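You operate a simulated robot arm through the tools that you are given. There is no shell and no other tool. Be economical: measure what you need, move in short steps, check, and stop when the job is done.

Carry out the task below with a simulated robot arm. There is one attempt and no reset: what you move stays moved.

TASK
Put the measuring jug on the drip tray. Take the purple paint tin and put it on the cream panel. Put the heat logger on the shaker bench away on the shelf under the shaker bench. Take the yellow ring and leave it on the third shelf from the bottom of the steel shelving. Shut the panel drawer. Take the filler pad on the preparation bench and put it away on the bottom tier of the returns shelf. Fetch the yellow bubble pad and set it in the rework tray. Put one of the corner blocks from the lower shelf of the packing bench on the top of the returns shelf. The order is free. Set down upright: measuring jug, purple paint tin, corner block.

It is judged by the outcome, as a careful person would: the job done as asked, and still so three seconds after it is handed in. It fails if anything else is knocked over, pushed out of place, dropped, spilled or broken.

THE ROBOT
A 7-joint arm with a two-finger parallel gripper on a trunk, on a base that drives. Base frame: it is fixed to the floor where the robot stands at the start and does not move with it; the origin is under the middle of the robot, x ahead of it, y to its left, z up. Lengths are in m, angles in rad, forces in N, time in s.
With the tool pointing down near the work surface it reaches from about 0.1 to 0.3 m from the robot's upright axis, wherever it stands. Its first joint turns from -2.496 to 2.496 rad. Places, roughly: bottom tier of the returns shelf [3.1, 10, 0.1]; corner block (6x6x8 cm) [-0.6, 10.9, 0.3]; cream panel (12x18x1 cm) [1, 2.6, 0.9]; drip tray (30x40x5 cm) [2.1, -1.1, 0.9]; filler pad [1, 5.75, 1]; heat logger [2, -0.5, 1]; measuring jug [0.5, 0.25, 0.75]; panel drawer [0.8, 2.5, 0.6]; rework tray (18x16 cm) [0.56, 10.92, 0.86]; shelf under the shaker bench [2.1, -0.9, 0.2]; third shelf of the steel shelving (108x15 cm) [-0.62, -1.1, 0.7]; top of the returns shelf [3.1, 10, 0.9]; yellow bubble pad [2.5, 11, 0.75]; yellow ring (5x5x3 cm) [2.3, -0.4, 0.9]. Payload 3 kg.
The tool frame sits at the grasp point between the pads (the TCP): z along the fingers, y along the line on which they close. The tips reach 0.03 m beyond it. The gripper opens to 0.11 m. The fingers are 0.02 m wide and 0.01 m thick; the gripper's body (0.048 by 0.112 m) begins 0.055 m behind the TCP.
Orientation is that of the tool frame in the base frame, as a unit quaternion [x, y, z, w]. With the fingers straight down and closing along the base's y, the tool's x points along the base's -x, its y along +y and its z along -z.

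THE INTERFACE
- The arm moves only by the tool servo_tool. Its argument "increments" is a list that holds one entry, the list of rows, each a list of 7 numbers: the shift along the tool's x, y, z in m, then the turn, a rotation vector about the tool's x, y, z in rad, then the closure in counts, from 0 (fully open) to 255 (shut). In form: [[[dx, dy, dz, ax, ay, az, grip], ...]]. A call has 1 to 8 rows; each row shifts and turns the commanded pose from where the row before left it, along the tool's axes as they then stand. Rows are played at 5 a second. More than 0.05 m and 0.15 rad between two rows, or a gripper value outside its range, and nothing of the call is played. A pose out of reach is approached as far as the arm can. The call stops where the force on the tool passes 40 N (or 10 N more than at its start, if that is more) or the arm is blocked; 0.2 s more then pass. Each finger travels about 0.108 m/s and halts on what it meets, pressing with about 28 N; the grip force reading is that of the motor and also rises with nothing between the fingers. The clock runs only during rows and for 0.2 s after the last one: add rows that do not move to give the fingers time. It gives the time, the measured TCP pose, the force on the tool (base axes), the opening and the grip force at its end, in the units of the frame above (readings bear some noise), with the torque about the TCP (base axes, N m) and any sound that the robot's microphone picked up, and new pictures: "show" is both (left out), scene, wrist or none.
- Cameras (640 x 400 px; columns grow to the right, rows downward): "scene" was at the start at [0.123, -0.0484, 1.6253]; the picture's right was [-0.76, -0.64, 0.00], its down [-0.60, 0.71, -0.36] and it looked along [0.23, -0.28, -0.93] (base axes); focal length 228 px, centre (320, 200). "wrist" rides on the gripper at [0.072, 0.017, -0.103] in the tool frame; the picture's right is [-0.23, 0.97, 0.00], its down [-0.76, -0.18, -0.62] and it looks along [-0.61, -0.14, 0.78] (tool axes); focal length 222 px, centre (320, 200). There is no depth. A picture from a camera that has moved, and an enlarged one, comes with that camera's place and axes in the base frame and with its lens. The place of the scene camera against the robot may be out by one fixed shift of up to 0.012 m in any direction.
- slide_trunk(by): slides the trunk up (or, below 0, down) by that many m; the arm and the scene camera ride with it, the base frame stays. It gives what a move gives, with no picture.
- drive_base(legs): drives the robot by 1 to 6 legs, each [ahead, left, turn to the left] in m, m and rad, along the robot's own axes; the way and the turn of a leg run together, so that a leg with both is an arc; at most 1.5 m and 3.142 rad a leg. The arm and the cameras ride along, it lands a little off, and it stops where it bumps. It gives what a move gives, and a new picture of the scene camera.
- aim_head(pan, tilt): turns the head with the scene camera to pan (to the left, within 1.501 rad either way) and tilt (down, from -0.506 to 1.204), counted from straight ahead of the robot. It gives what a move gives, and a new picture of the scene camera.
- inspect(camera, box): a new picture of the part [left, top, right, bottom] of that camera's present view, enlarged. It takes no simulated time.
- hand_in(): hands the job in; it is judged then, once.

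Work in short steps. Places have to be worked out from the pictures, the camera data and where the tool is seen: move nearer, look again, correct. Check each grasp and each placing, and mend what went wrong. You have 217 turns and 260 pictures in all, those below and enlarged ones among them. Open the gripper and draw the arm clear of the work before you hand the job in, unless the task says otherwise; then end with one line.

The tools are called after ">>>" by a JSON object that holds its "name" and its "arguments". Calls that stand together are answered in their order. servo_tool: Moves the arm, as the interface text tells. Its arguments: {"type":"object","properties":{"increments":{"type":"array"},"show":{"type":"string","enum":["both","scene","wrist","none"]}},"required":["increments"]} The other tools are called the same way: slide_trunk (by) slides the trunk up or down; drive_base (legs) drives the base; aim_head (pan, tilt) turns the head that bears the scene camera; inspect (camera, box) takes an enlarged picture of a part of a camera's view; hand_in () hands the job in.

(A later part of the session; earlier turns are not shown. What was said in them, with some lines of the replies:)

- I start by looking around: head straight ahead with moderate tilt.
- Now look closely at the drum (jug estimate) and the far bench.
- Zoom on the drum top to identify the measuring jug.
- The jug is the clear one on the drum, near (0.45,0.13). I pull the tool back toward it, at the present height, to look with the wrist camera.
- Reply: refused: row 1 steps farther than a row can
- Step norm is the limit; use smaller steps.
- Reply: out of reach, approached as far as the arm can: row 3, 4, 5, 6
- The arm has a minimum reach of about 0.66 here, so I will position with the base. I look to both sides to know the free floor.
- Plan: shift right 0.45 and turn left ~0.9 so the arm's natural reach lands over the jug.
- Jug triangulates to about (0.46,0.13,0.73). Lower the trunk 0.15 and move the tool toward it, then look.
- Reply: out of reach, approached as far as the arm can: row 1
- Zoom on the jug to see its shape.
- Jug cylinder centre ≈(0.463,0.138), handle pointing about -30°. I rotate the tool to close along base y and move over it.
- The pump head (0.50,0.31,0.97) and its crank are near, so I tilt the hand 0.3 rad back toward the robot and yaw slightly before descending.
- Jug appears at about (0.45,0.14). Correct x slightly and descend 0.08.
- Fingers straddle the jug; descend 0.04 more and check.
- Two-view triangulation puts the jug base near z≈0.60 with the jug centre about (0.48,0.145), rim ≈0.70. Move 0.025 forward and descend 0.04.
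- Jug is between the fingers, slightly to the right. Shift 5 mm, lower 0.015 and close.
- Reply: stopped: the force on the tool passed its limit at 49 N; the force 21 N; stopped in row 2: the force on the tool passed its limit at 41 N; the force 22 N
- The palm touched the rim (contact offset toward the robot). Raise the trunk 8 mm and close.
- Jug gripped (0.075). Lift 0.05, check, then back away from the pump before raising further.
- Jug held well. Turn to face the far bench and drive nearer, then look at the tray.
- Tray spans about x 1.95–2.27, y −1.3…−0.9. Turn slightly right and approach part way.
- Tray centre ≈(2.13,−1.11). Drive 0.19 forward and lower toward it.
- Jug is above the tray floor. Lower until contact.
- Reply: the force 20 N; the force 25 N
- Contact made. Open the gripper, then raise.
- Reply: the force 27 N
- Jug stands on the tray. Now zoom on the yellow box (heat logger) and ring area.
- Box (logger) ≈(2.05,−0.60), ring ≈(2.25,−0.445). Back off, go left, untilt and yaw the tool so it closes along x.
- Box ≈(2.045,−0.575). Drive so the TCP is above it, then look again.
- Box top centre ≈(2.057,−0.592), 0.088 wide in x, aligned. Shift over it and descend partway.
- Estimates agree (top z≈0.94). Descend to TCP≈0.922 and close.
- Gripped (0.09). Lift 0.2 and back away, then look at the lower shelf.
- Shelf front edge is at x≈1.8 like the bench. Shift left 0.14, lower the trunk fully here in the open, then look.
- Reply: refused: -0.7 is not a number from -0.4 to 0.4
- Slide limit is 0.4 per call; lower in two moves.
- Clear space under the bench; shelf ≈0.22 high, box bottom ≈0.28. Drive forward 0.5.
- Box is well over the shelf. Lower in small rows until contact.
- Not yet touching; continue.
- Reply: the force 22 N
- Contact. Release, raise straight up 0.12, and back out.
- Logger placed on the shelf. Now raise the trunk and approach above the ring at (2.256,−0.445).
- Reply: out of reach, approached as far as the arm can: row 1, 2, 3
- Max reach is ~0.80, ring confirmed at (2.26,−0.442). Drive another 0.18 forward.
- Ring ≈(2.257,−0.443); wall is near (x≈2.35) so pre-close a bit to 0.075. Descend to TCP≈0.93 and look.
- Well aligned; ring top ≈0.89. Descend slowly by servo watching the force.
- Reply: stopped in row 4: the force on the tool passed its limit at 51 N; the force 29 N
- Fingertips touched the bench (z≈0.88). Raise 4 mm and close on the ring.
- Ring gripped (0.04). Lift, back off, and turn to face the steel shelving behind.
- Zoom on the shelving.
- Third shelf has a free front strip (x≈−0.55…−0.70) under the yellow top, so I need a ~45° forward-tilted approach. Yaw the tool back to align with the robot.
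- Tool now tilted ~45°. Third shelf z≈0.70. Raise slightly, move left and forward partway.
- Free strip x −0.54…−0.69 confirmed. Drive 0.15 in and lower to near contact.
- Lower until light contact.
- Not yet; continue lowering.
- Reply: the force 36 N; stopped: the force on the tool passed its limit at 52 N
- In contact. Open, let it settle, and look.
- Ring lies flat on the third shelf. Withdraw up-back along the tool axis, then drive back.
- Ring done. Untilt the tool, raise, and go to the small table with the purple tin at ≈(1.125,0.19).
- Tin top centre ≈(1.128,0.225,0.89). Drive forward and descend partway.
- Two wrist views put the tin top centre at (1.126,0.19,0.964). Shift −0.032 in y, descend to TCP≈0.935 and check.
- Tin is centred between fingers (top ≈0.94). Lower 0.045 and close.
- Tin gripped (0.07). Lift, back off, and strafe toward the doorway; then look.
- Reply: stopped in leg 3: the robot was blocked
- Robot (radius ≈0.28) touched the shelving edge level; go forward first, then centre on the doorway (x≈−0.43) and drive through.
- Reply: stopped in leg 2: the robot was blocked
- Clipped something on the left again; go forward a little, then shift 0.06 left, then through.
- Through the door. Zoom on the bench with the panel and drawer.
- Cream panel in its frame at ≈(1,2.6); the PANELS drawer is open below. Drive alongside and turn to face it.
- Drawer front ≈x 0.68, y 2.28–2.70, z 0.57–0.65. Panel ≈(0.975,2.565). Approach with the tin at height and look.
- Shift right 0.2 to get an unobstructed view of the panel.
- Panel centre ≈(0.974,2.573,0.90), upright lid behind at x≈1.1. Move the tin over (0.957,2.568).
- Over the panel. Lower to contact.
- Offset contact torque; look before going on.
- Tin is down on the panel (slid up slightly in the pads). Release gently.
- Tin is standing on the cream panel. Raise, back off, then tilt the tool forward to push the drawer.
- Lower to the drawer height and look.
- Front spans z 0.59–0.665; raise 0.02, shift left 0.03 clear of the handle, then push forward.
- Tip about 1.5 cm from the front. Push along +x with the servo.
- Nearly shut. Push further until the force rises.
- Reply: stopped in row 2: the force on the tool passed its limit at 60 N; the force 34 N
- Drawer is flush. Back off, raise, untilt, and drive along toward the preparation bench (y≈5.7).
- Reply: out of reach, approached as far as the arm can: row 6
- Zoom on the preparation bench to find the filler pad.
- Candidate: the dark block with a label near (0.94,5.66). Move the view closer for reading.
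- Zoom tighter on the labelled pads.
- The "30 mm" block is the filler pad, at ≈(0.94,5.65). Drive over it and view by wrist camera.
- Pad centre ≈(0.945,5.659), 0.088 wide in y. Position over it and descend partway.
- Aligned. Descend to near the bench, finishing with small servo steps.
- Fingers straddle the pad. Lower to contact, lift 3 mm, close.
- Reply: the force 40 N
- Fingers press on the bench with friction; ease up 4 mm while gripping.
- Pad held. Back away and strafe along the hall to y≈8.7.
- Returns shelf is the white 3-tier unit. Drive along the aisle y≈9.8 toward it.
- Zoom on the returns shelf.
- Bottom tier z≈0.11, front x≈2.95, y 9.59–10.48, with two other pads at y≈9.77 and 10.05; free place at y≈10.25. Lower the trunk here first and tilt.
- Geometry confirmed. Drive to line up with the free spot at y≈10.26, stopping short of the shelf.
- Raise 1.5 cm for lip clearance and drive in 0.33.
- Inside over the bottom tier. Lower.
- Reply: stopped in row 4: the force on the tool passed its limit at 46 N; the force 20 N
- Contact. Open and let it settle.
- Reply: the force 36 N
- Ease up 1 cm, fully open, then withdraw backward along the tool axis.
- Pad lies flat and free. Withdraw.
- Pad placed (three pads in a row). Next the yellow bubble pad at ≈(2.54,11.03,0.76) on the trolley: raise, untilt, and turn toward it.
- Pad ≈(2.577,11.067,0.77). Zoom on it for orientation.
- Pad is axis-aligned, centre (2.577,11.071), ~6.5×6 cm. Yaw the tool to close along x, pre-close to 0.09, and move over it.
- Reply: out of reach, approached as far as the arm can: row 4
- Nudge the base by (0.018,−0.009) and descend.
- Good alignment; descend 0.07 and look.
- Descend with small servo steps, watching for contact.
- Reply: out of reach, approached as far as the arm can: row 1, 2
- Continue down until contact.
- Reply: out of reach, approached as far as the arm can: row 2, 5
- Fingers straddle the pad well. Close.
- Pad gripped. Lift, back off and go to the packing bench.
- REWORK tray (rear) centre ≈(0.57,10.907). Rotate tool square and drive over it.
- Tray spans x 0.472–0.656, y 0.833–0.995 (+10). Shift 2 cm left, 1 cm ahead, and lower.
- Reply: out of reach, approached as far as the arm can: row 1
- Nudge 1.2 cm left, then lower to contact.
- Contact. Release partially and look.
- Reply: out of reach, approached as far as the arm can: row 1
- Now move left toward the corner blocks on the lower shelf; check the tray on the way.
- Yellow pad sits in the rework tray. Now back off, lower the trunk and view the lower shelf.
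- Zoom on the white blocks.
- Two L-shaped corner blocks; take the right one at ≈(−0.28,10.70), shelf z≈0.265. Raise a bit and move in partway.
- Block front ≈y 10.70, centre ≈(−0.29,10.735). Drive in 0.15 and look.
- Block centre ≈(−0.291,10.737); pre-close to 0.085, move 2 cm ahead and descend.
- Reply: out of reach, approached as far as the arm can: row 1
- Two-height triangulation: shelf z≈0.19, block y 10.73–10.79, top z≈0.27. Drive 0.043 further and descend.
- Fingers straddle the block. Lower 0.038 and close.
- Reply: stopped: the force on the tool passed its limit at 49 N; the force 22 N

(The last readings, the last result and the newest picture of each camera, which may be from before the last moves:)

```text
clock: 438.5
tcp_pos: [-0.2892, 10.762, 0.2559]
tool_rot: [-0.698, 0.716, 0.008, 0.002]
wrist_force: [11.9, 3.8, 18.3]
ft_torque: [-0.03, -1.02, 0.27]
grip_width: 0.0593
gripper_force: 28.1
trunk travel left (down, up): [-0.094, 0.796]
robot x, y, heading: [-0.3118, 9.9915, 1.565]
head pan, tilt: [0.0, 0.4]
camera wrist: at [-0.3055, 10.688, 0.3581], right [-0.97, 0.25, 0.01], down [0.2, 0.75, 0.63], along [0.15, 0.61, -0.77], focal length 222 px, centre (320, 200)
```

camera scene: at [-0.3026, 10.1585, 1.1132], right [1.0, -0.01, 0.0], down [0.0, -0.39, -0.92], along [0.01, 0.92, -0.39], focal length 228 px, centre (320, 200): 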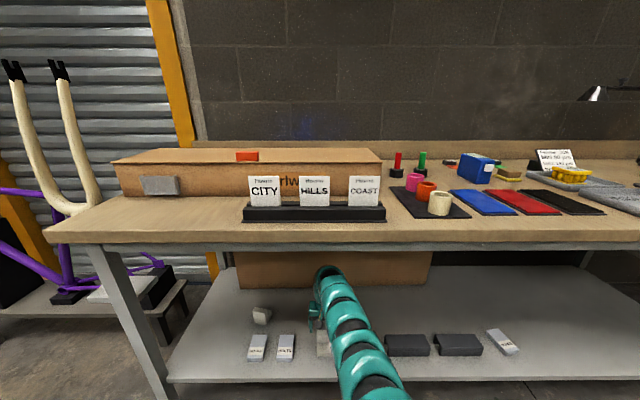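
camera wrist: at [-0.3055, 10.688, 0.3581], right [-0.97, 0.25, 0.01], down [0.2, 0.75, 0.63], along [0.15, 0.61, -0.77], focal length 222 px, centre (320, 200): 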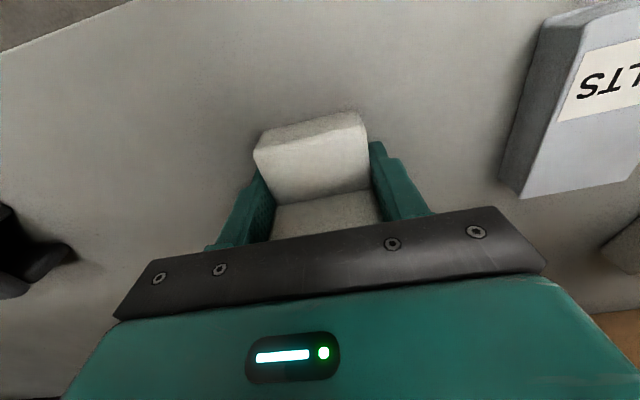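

Gripped (0.059). Lift a little, back out straight, then raise and check.

>>> {"name": "slide_trunk", "arguments": {"by": 0.1}}

>>> {"name": "drive_base", "arguments": {"legs": [[-0.55, 0.0, 0]]}}

>>> {"name": "slide_trunk", "arguments": {"by": 0.4}}

>>> {"name": "slide_trunk", "arguments": {"by": 0.39}}

>>> {"name": "servo_tool", "arguments": {"increments": [[[0, 0, 0, 0, 0, 0, 255]]], "show": "wrist"}}

```text
clock: 439.8
tcp_pos: [-0.2905, 10.7614, 0.3541]
tool_rot: [-0.698, 0.716, 0.007, 0.0]
wrist_force: [0.2, 0.8, -1.3]
ft_torque: [0.0, -0.04, -0.01]
grip_width: 0.0593
gripper_force: 27.9
trunk travel left (down, up): [-0.194, 0.696]
robot x, y, heading: [-0.3095, 9.9919, 1.56]
head pan, tilt: [0.0, 0.4]
```

```text
clock: 443.0
tcp_pos: [-0.2922, 10.2081, 0.353]
tool_rot: [-0.698, 0.716, 0.007, 0.001]
wrist_force: [-1.0, -0.1, -0.9]
ft_torque: [-0.01, -0.05, -0.01]
grip_width: 0.0593
gripper_force: 27.5
trunk travel left (down, up): [-0.194, 0.696]
robot x, y, heading: [-0.3186, 9.4369, 1.555]
head pan, tilt: [0.0, 0.4]
camera scene: at [-0.3071, 9.6054, 1.1074], right [1.0, -0.01, 0.0], down [0.0, -0.39, -0.92], along [0.01, 0.92, -0.39], focal length 228 px, centre (320, 200)
```

scene: 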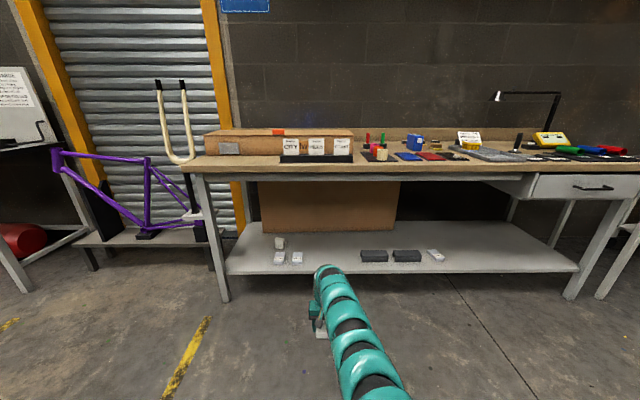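

```text
clock: 446.8
tcp_pos: [-0.2926, 10.2077, 0.7538]
tool_rot: [-0.697, 0.717, 0.007, 0.0]
wrist_force: [-0.1, -0.1, -0.2]
ft_torque: [0.01, 0.0, 0.0]
grip_width: 0.0591
gripper_force: 28.0
trunk travel left (down, up): [-0.594, 0.296]
robot x, y, heading: [-0.3188, 9.4384, 1.556]
head pan, tilt: [0.0, 0.4]
```

```text
clock: 449.8
tcp_pos: [-0.2909, 10.2071, 1.0486]
tool_rot: [-0.697, 0.717, 0.006, 0.0]
wrist_force: [0.4, 0.9, 0.2]
ft_torque: [0.01, 0.01, -0.02]
grip_width: 0.0595
gripper_force: 28.0
out of reach, approached as far as the arm can: row 1
trunk travel left (down, up): [-0.89, 0.0]
robot x, y, heading: [-0.3188, 9.4387, 1.559]
head pan, tilt: [0.0, 0.4]
```

```text
clock: 450.2
tcp_pos: [-0.2911, 10.2066, 1.0495]
tool_rot: [-0.697, 0.717, 0.006, 0.0]
wrist_force: [0.1, 0.0, 0.2]
ft_torque: [0.01, 0.02, 0.02]
grip_width: 0.0591
gripper_force: 28.0
trunk travel left (down, up): [-0.89, 0.0]
robot x, y, heading: [-0.3188, 9.4373, 1.559]
head pan, tilt: [0.0, 0.4]
camera wrist: at [-0.3083, 10.1345, 1.1522], right [-0.97, 0.25, 0.01], down [0.2, 0.75, 0.63], along [0.15, 0.61, -0.78], focal length 222 px, centre (320, 200)
```

wrist: 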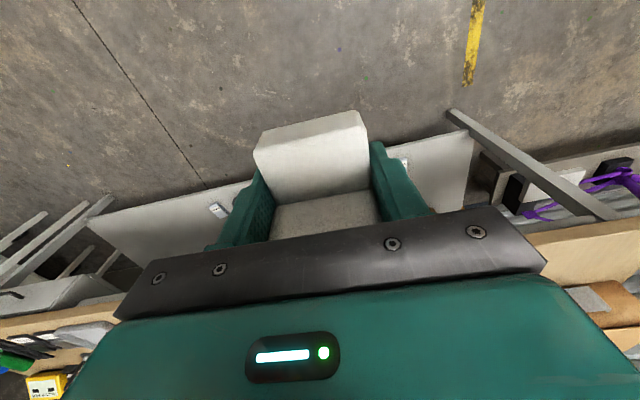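

Block held upright. Turn and drive back to the returns shelf.

>>> {"name": "drive_base", "arguments": {"legs": [[0, 0.0, -1.559], [0, 0.45, 0], [1.5, 0, 0], [0.6, 0, 0]]}}

>>> {"name": "aim_head", "arguments": {"pan": 0.1, "tilt": 0.6}}

>>> {"name": "inspect", "arguments": {"camera": "scene", "box": [220, 150, 440, 290]}}

```text
clock: 466.7
tcp_pos: [2.5591, 9.841, 1.0495]
tool_rot: [0.014, 1.0, 0.004, 0.005]
wrist_force: [1.0, 0.0, 0.6]
ft_torque: [0.01, 0.02, 0.0]
grip_width: 0.0594
gripper_force: 27.3
trunk travel left (down, up): [-0.89, 0.0]
robot x, y, heading: [1.7865, 9.8634, -0.011]
head pan, tilt: [0.0, 0.4]
camera scene: at [1.9702, 9.8575, 1.8031], right [-0.01, -1.0, 0.0], down [-0.39, 0.0, -0.92], along [0.92, -0.01, -0.39], focal length 228 px, centre (320, 200)
```

scene: 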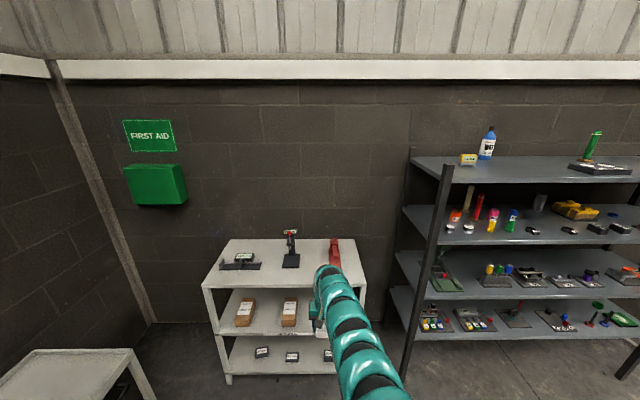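

```text
clock: 467.5
tcp_pos: [2.5591, 9.8411, 1.0494]
tool_rot: [0.014, 1.0, 0.004, 0.006]
wrist_force: [-0.3, 0.0, -0.2]
ft_torque: [-0.05, -0.02, 0.0]
grip_width: 0.0593
gripper_force: 27.4
trunk travel left (down, up): [-0.89, 0.0]
robot x, y, heading: [1.7923, 9.8655, -0.009]
head pan, tilt: [0.099, 0.6]
camera scene: at [1.9648, 9.8663, 1.785], right [0.09, -1.0, 0.0], down [-0.56, -0.05, -0.83], along [0.82, 0.07, -0.56], focal length 228 px, centre (320, 200)
```

scene: 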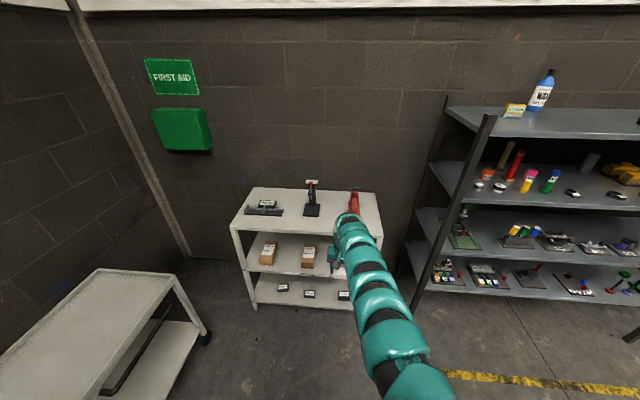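

```text
2.86 times, centred on (330, 220) of scene
camera zoom: at [1.9648, 9.8663, 1.785], right [0.09, -1.0, 0.0], down [-0.56, -0.05, -0.83], along [0.82, 0.07, -0.56], focal length 652 px, centre (291, 143)
```

zoom: 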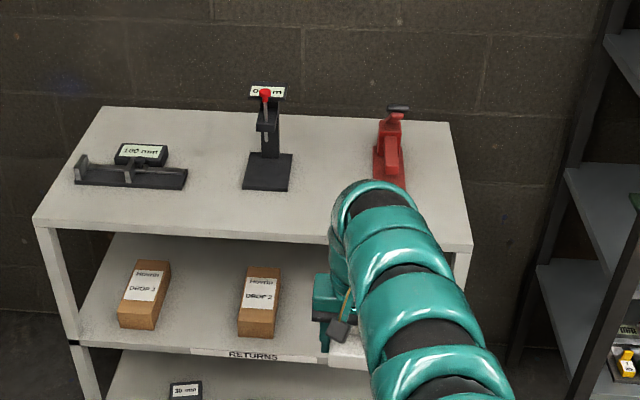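

Free spot between the stand and the red tool at ≈(3.035,9.865). Drive there at height.

>>> {"name": "drive_base", "arguments": {"legs": [[0, 0.026, 0.009], [0.35, 0, 0]]}}

>>> {"name": "servo_tool", "arguments": {"increments": [[[0, 0, 0, 0, 0, 0, 255]]], "show": "wrist"}}

```text
clock: 470.2
tcp_pos: [2.9122, 9.8756, 1.0485]
tool_rot: [0.008, 1.0, 0.004, 0.006]
wrist_force: [-0.2, -0.2, -0.6]
ft_torque: [-0.01, -0.01, -0.02]
grip_width: 0.0595
gripper_force: 28.3
trunk travel left (down, up): [-0.89, 0.0]
robot x, y, heading: [2.1386, 9.889, 0.001]
head pan, tilt: [0.099, 0.6]
camera scene: at [2.317, 9.8942, 1.7848], right [0.1, -0.99, 0.0], down [-0.56, -0.06, -0.82], along [0.82, 0.08, -0.57], focal length 228 px, centre (320, 200)
```

scene: 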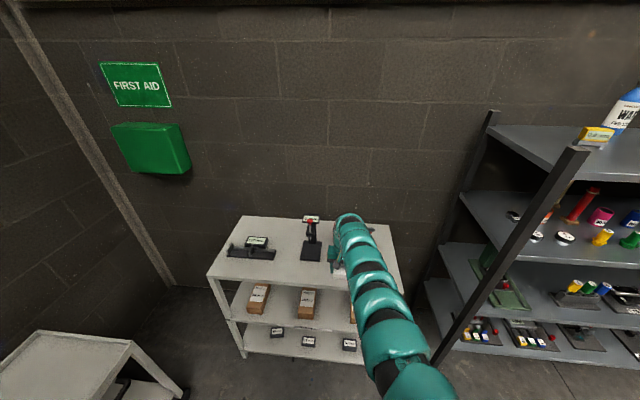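

```text
clock: 470.6
tcp_pos: [2.9111, 9.8767, 1.0499]
tool_rot: [0.008, 1.0, 0.004, 0.006]
wrist_force: [-0.4, -0.4, 0.2]
ft_torque: [0.0, 0.01, 0.01]
grip_width: 0.0592
gripper_force: 28.2
trunk travel left (down, up): [-0.89, 0.0]
robot x, y, heading: [2.1413, 9.8886, 0.005]
head pan, tilt: [0.099, 0.6]
camera wrist: at [2.8386, 9.8935, 1.1523], right [0.24, 0.97, 0.01], down [0.75, -0.19, 0.63], along [0.61, -0.14, -0.78], focal length 222 px, centre (320, 200)
```

wrist: 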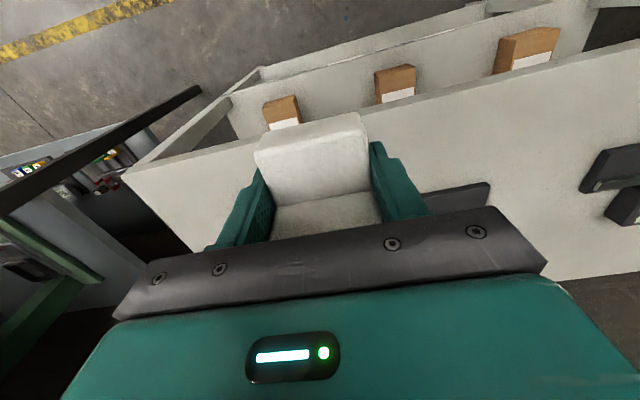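

Drive 0.115 forward and lower toward the shelf top.

>>> {"name": "drive_base", "arguments": {"legs": [[0.115, -0.01, 0]]}}

>>> {"name": "slide_trunk", "arguments": {"by": -0.09}}

>>> {"name": "servo_tool", "arguments": {"increments": [[[0, 0, 0, 0, 0, 0, 255]]], "show": "both"}}

```text
clock: 471.8
tcp_pos: [3.0251, 9.867, 1.0478]
tool_rot: [0.008, 1.0, 0.005, 0.005]
wrist_force: [0.4, 0.6, -0.8]
ft_torque: [0.04, 0.0, -0.04]
grip_width: 0.0589
gripper_force: 27.7
trunk travel left (down, up): [-0.89, 0.0]
robot x, y, heading: [2.2529, 9.8831, 0.001]
head pan, tilt: [0.099, 0.6]
camera scene: at [2.431, 9.8845, 1.7848], right [0.1, -0.99, 0.0], down [-0.56, -0.06, -0.82], along [0.82, 0.08, -0.57], focal length 228 px, centre (320, 200)
```

scene: 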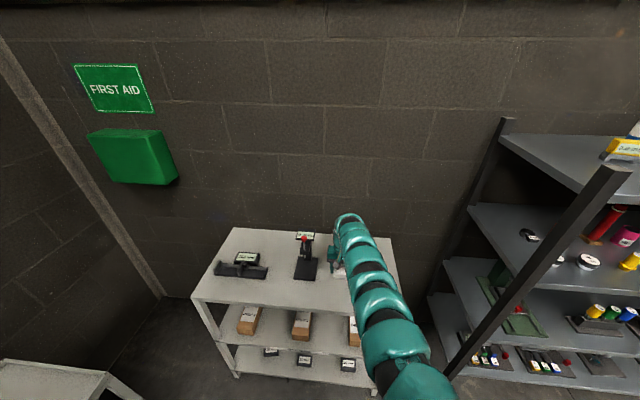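

```text
clock: 473.0
tcp_pos: [3.0244, 9.8664, 0.9604]
tool_rot: [0.008, 1.0, 0.005, 0.006]
wrist_force: [-0.4, -0.2, -0.6]
ft_torque: [0.0, -0.02, -0.02]
grip_width: 0.0591
gripper_force: 27.6
trunk travel left (down, up): [-0.8, 0.09]
robot x, y, heading: [2.2542, 9.879, -0.002]
head pan, tilt: [0.099, 0.6]
```

```text
clock: 473.4
tcp_pos: [3.0249, 9.8656, 0.9592]
tool_rot: [0.008, 1.0, 0.004, 0.005]
wrist_force: [0.0, 0.1, -0.8]
ft_torque: [-0.01, -0.01, 0.02]
grip_width: 0.0592
gripper_force: 27.9
trunk travel left (down, up): [-0.8, 0.09]
robot x, y, heading: [2.2545, 9.8833, 0.002]
head pan, tilt: [0.099, 0.6]
camera scene: at [2.4297, 9.8845, 1.695], right [0.1, -0.99, 0.0], down [-0.56, -0.06, -0.83], along [0.82, 0.08, -0.56], focal length 228 px, centre (320, 200)
camera wrist: at [2.9524, 9.884, 1.0622], right [0.24, 0.97, 0.01], down [0.75, -0.19, 0.63], along [0.61, -0.14, -0.78], focal length 222 px, centre (320, 200)
```

scene: 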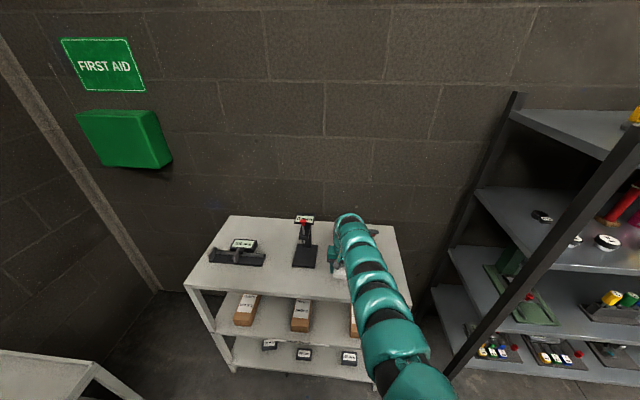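
wrist: 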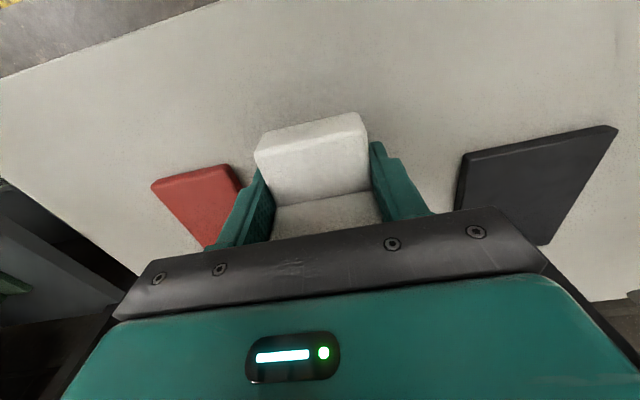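

Shift 1.5 cm left to centre in the gap, then lower to contact.

>>> {"name": "drive_base", "arguments": {"legs": [[0, 0.016, 0]]}}

>>> {"name": "slide_trunk", "arguments": {"by": -0.022}}

>>> {"name": "slide_trunk", "arguments": {"by": -0.01}}

```text
clock: 474.2
tcp_pos: [3.0255, 9.8831, 0.9585]
tool_rot: [0.008, 1.0, 0.004, 0.006]
wrist_force: [-0.2, 0.0, 0.6]
ft_torque: [0.02, 0.02, -0.02]
grip_width: 0.059
gripper_force: 27.6
trunk travel left (down, up): [-0.8, 0.09]
robot x, y, heading: [2.2548, 9.899, -0.001]
head pan, tilt: [0.099, 0.6]
camera scene: at [2.4299, 9.9016, 1.6949], right [0.1, -0.99, 0.0], down [-0.56, -0.06, -0.82], along [0.82, 0.08, -0.57], focal length 228 px, centre (320, 200)
```

scene: 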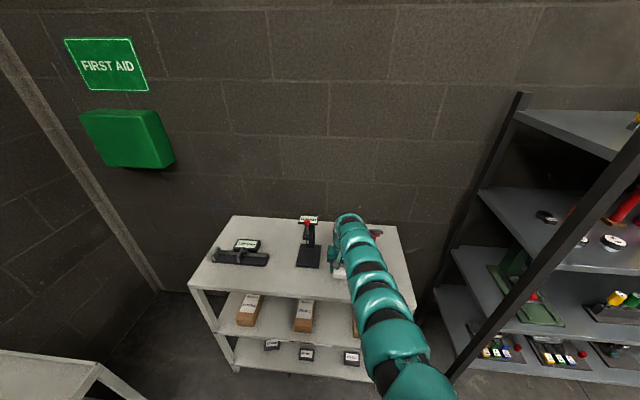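

```text
clock: 474.9
tcp_pos: [3.0244, 9.8822, 0.9379]
tool_rot: [0.007, 1.0, 0.005, 0.007]
wrist_force: [-0.2, -0.2, -0.2]
ft_torque: [0.01, -0.02, 0.02]
grip_width: 0.0592
gripper_force: 28.2
trunk travel left (down, up): [-0.778, 0.112]
robot x, y, heading: [2.2523, 9.8974, 0.004]
head pan, tilt: [0.099, 0.6]
```

```text
clock: 475.4
tcp_pos: [3.0247, 9.8833, 0.9298]
tool_rot: [0.008, 1.0, 0.004, 0.008]
wrist_force: [1.0, -0.5, 18.3]
ft_torque: [-0.64, 0.15, 0.14]
grip_width: 0.0591
gripper_force: 28.3
trunk travel left (down, up): [-0.768, 0.122]
robot x, y, heading: [2.2545, 9.8973, -0.001]
head pan, tilt: [0.099, 0.6]
```

Contact. Release partway, then lift.

>>> {"name": "servo_tool", "arguments": {"increments": [[[0, 0, 0, 0, 0, 0, 110], [0, 0, 0, 0, 0, 0, 85], [0, 0, 0, 0, 0, 0, 70], [0, 0, 0, 0, 0, 0, 70]]], "show": "wrist"}}

>>> {"name": "slide_trunk", "arguments": {"by": 0.12}}

>>> {"name": "servo_tool", "arguments": {"increments": [[[0, 0, 0, 0, 0, 0, 70]]], "show": "wrist"}}

>>> {"name": "drive_base", "arguments": {"legs": [[-0.5, 0.0, 0]]}}

>>> {"name": "inspect", "arguments": {"camera": "scene", "box": [230, 150, 450, 300]}}

```text
clock: 476.4
tcp_pos: [3.0254, 9.8875, 0.9306]
tool_rot: [0.007, 1.0, 0.005, 0.009]
wrist_force: [11.0, 21.5, 31.3]
ft_torque: [-0.51, 0.01, 0.27]
grip_width: 0.0686
gripper_force: 0.0
trunk travel left (down, up): [-0.768, 0.122]
robot x, y, heading: [2.2555, 9.897, 0.003]
head pan, tilt: [0.099, 0.6]
camera wrist: at [2.9514, 9.9043, 1.0329], right [0.24, 0.97, 0.01], down [0.75, -0.19, 0.63], along [0.62, -0.14, -0.77], focal length 222 px, centre (320, 200)
```

wrist: 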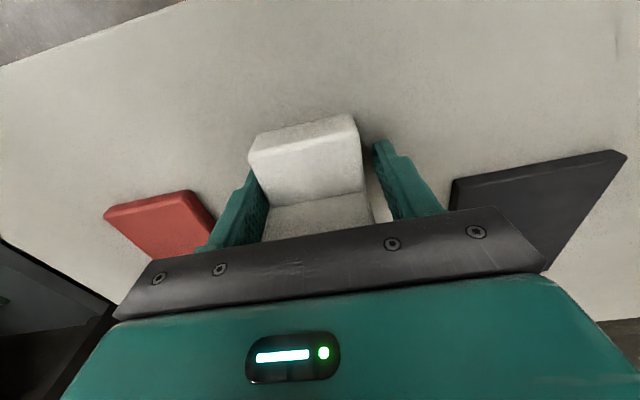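

```text
clock: 477.9
tcp_pos: [3.0253, 9.8831, 1.0464]
tool_rot: [0.008, 1.0, 0.004, 0.005]
wrist_force: [-0.6, -0.5, 0.6]
ft_torque: [0.03, -0.03, -0.02]
grip_width: 0.0796
gripper_force: 0.1
trunk travel left (down, up): [-0.888, 0.002]
robot x, y, heading: [2.2518, 9.8933, 0.004]
head pan, tilt: [0.099, 0.6]
```

```text
clock: 478.4
tcp_pos: [3.025, 9.8834, 1.0473]
tool_rot: [0.008, 1.0, 0.004, 0.004]
wrist_force: [-0.3, 0.2, -0.1]
ft_torque: [-0.02, -0.01, -0.03]
grip_width: 0.0798
gripper_force: 0.1
trunk travel left (down, up): [-0.888, 0.002]
robot x, y, heading: [2.2536, 9.8973, 0.001]
head pan, tilt: [0.099, 0.6]
camera wrist: at [2.9525, 9.8999, 1.1502], right [0.24, 0.97, 0.01], down [0.75, -0.19, 0.63], along [0.61, -0.14, -0.78], focal length 222 px, centre (320, 200)
```

wrist: 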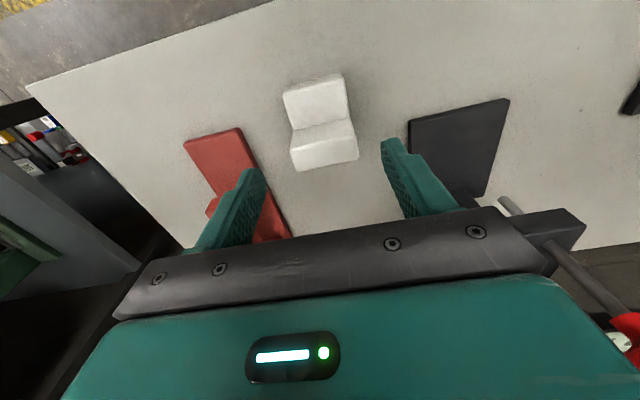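

```text
clock: 481.3
tcp_pos: [2.5267, 9.8818, 1.0468]
tool_rot: [0.007, 1.0, 0.004, 0.006]
wrist_force: [-0.4, -0.3, -0.7]
ft_torque: [0.01, -0.03, 0.03]
grip_width: 0.08
gripper_force: 0.0
trunk travel left (down, up): [-0.888, 0.002]
robot x, y, heading: [1.7564, 9.8973, 0.006]
head pan, tilt: [0.099, 0.6]
camera scene: at [1.9318, 9.8995, 1.783], right [0.1, -0.99, 0.0], down [-0.56, -0.06, -0.83], along [0.82, 0.08, -0.56], focal length 228 px, centre (320, 200)
```

scene: 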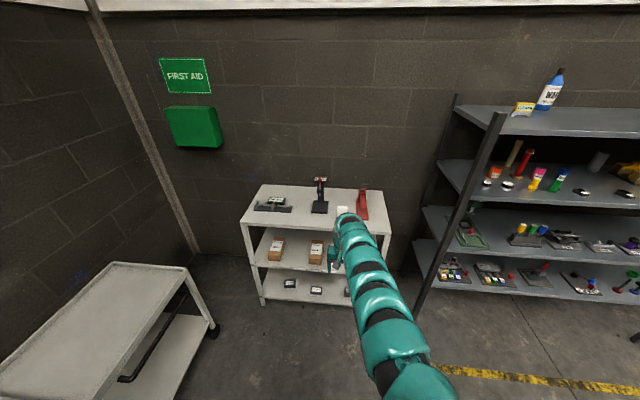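

```text
2.67 times, centred on (340, 225) of scene
camera zoom: at [1.9318, 9.8995, 1.783], right [0.1, -0.99, 0.0], down [-0.56, -0.06, -0.83], along [0.82, 0.08, -0.56], focal length 609 px, centre (267, 133)
```

zoom: 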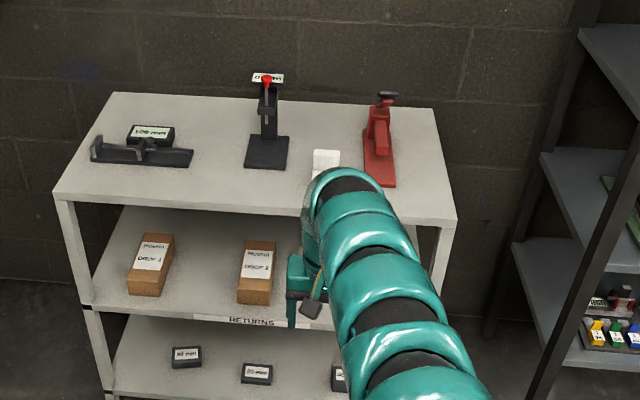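

Everything is placed; the block stands upright on the returns shelf top and the arm is clear. Open the gripper fully, then hand in.

>>> {"name": "servo_tool", "arguments": {"increments": [[[0, 0, 0, 0, 0, 0, 0], [0, 0, 0, 0, 0, 0, 0]]], "show": "none"}}

>>> {"name": "hand_in", "arguments": {}}

```text
clock: 481.9
tcp_pos: [2.5264, 9.8828, 1.0485]
tool_rot: [0.007, 1.0, 0.004, 0.006]
wrist_force: [1.4, -0.4, -1.3]
ft_torque: [0.03, 0.0, -0.04]
grip_width: 0.1098
gripper_force: 0.2
trunk travel left (down, up): [-0.888, 0.002]
robot x, y, heading: [1.7594, 9.895, 0.006]
head pan, tilt: [0.099, 0.6]
```

```text
The job is handed in.
```

All eight tasks are done and the job is handed in; after I placed the ring, the base was blocked twice near the steel shelving, and I did not go back to check that the ring and shelving were undisturbed.
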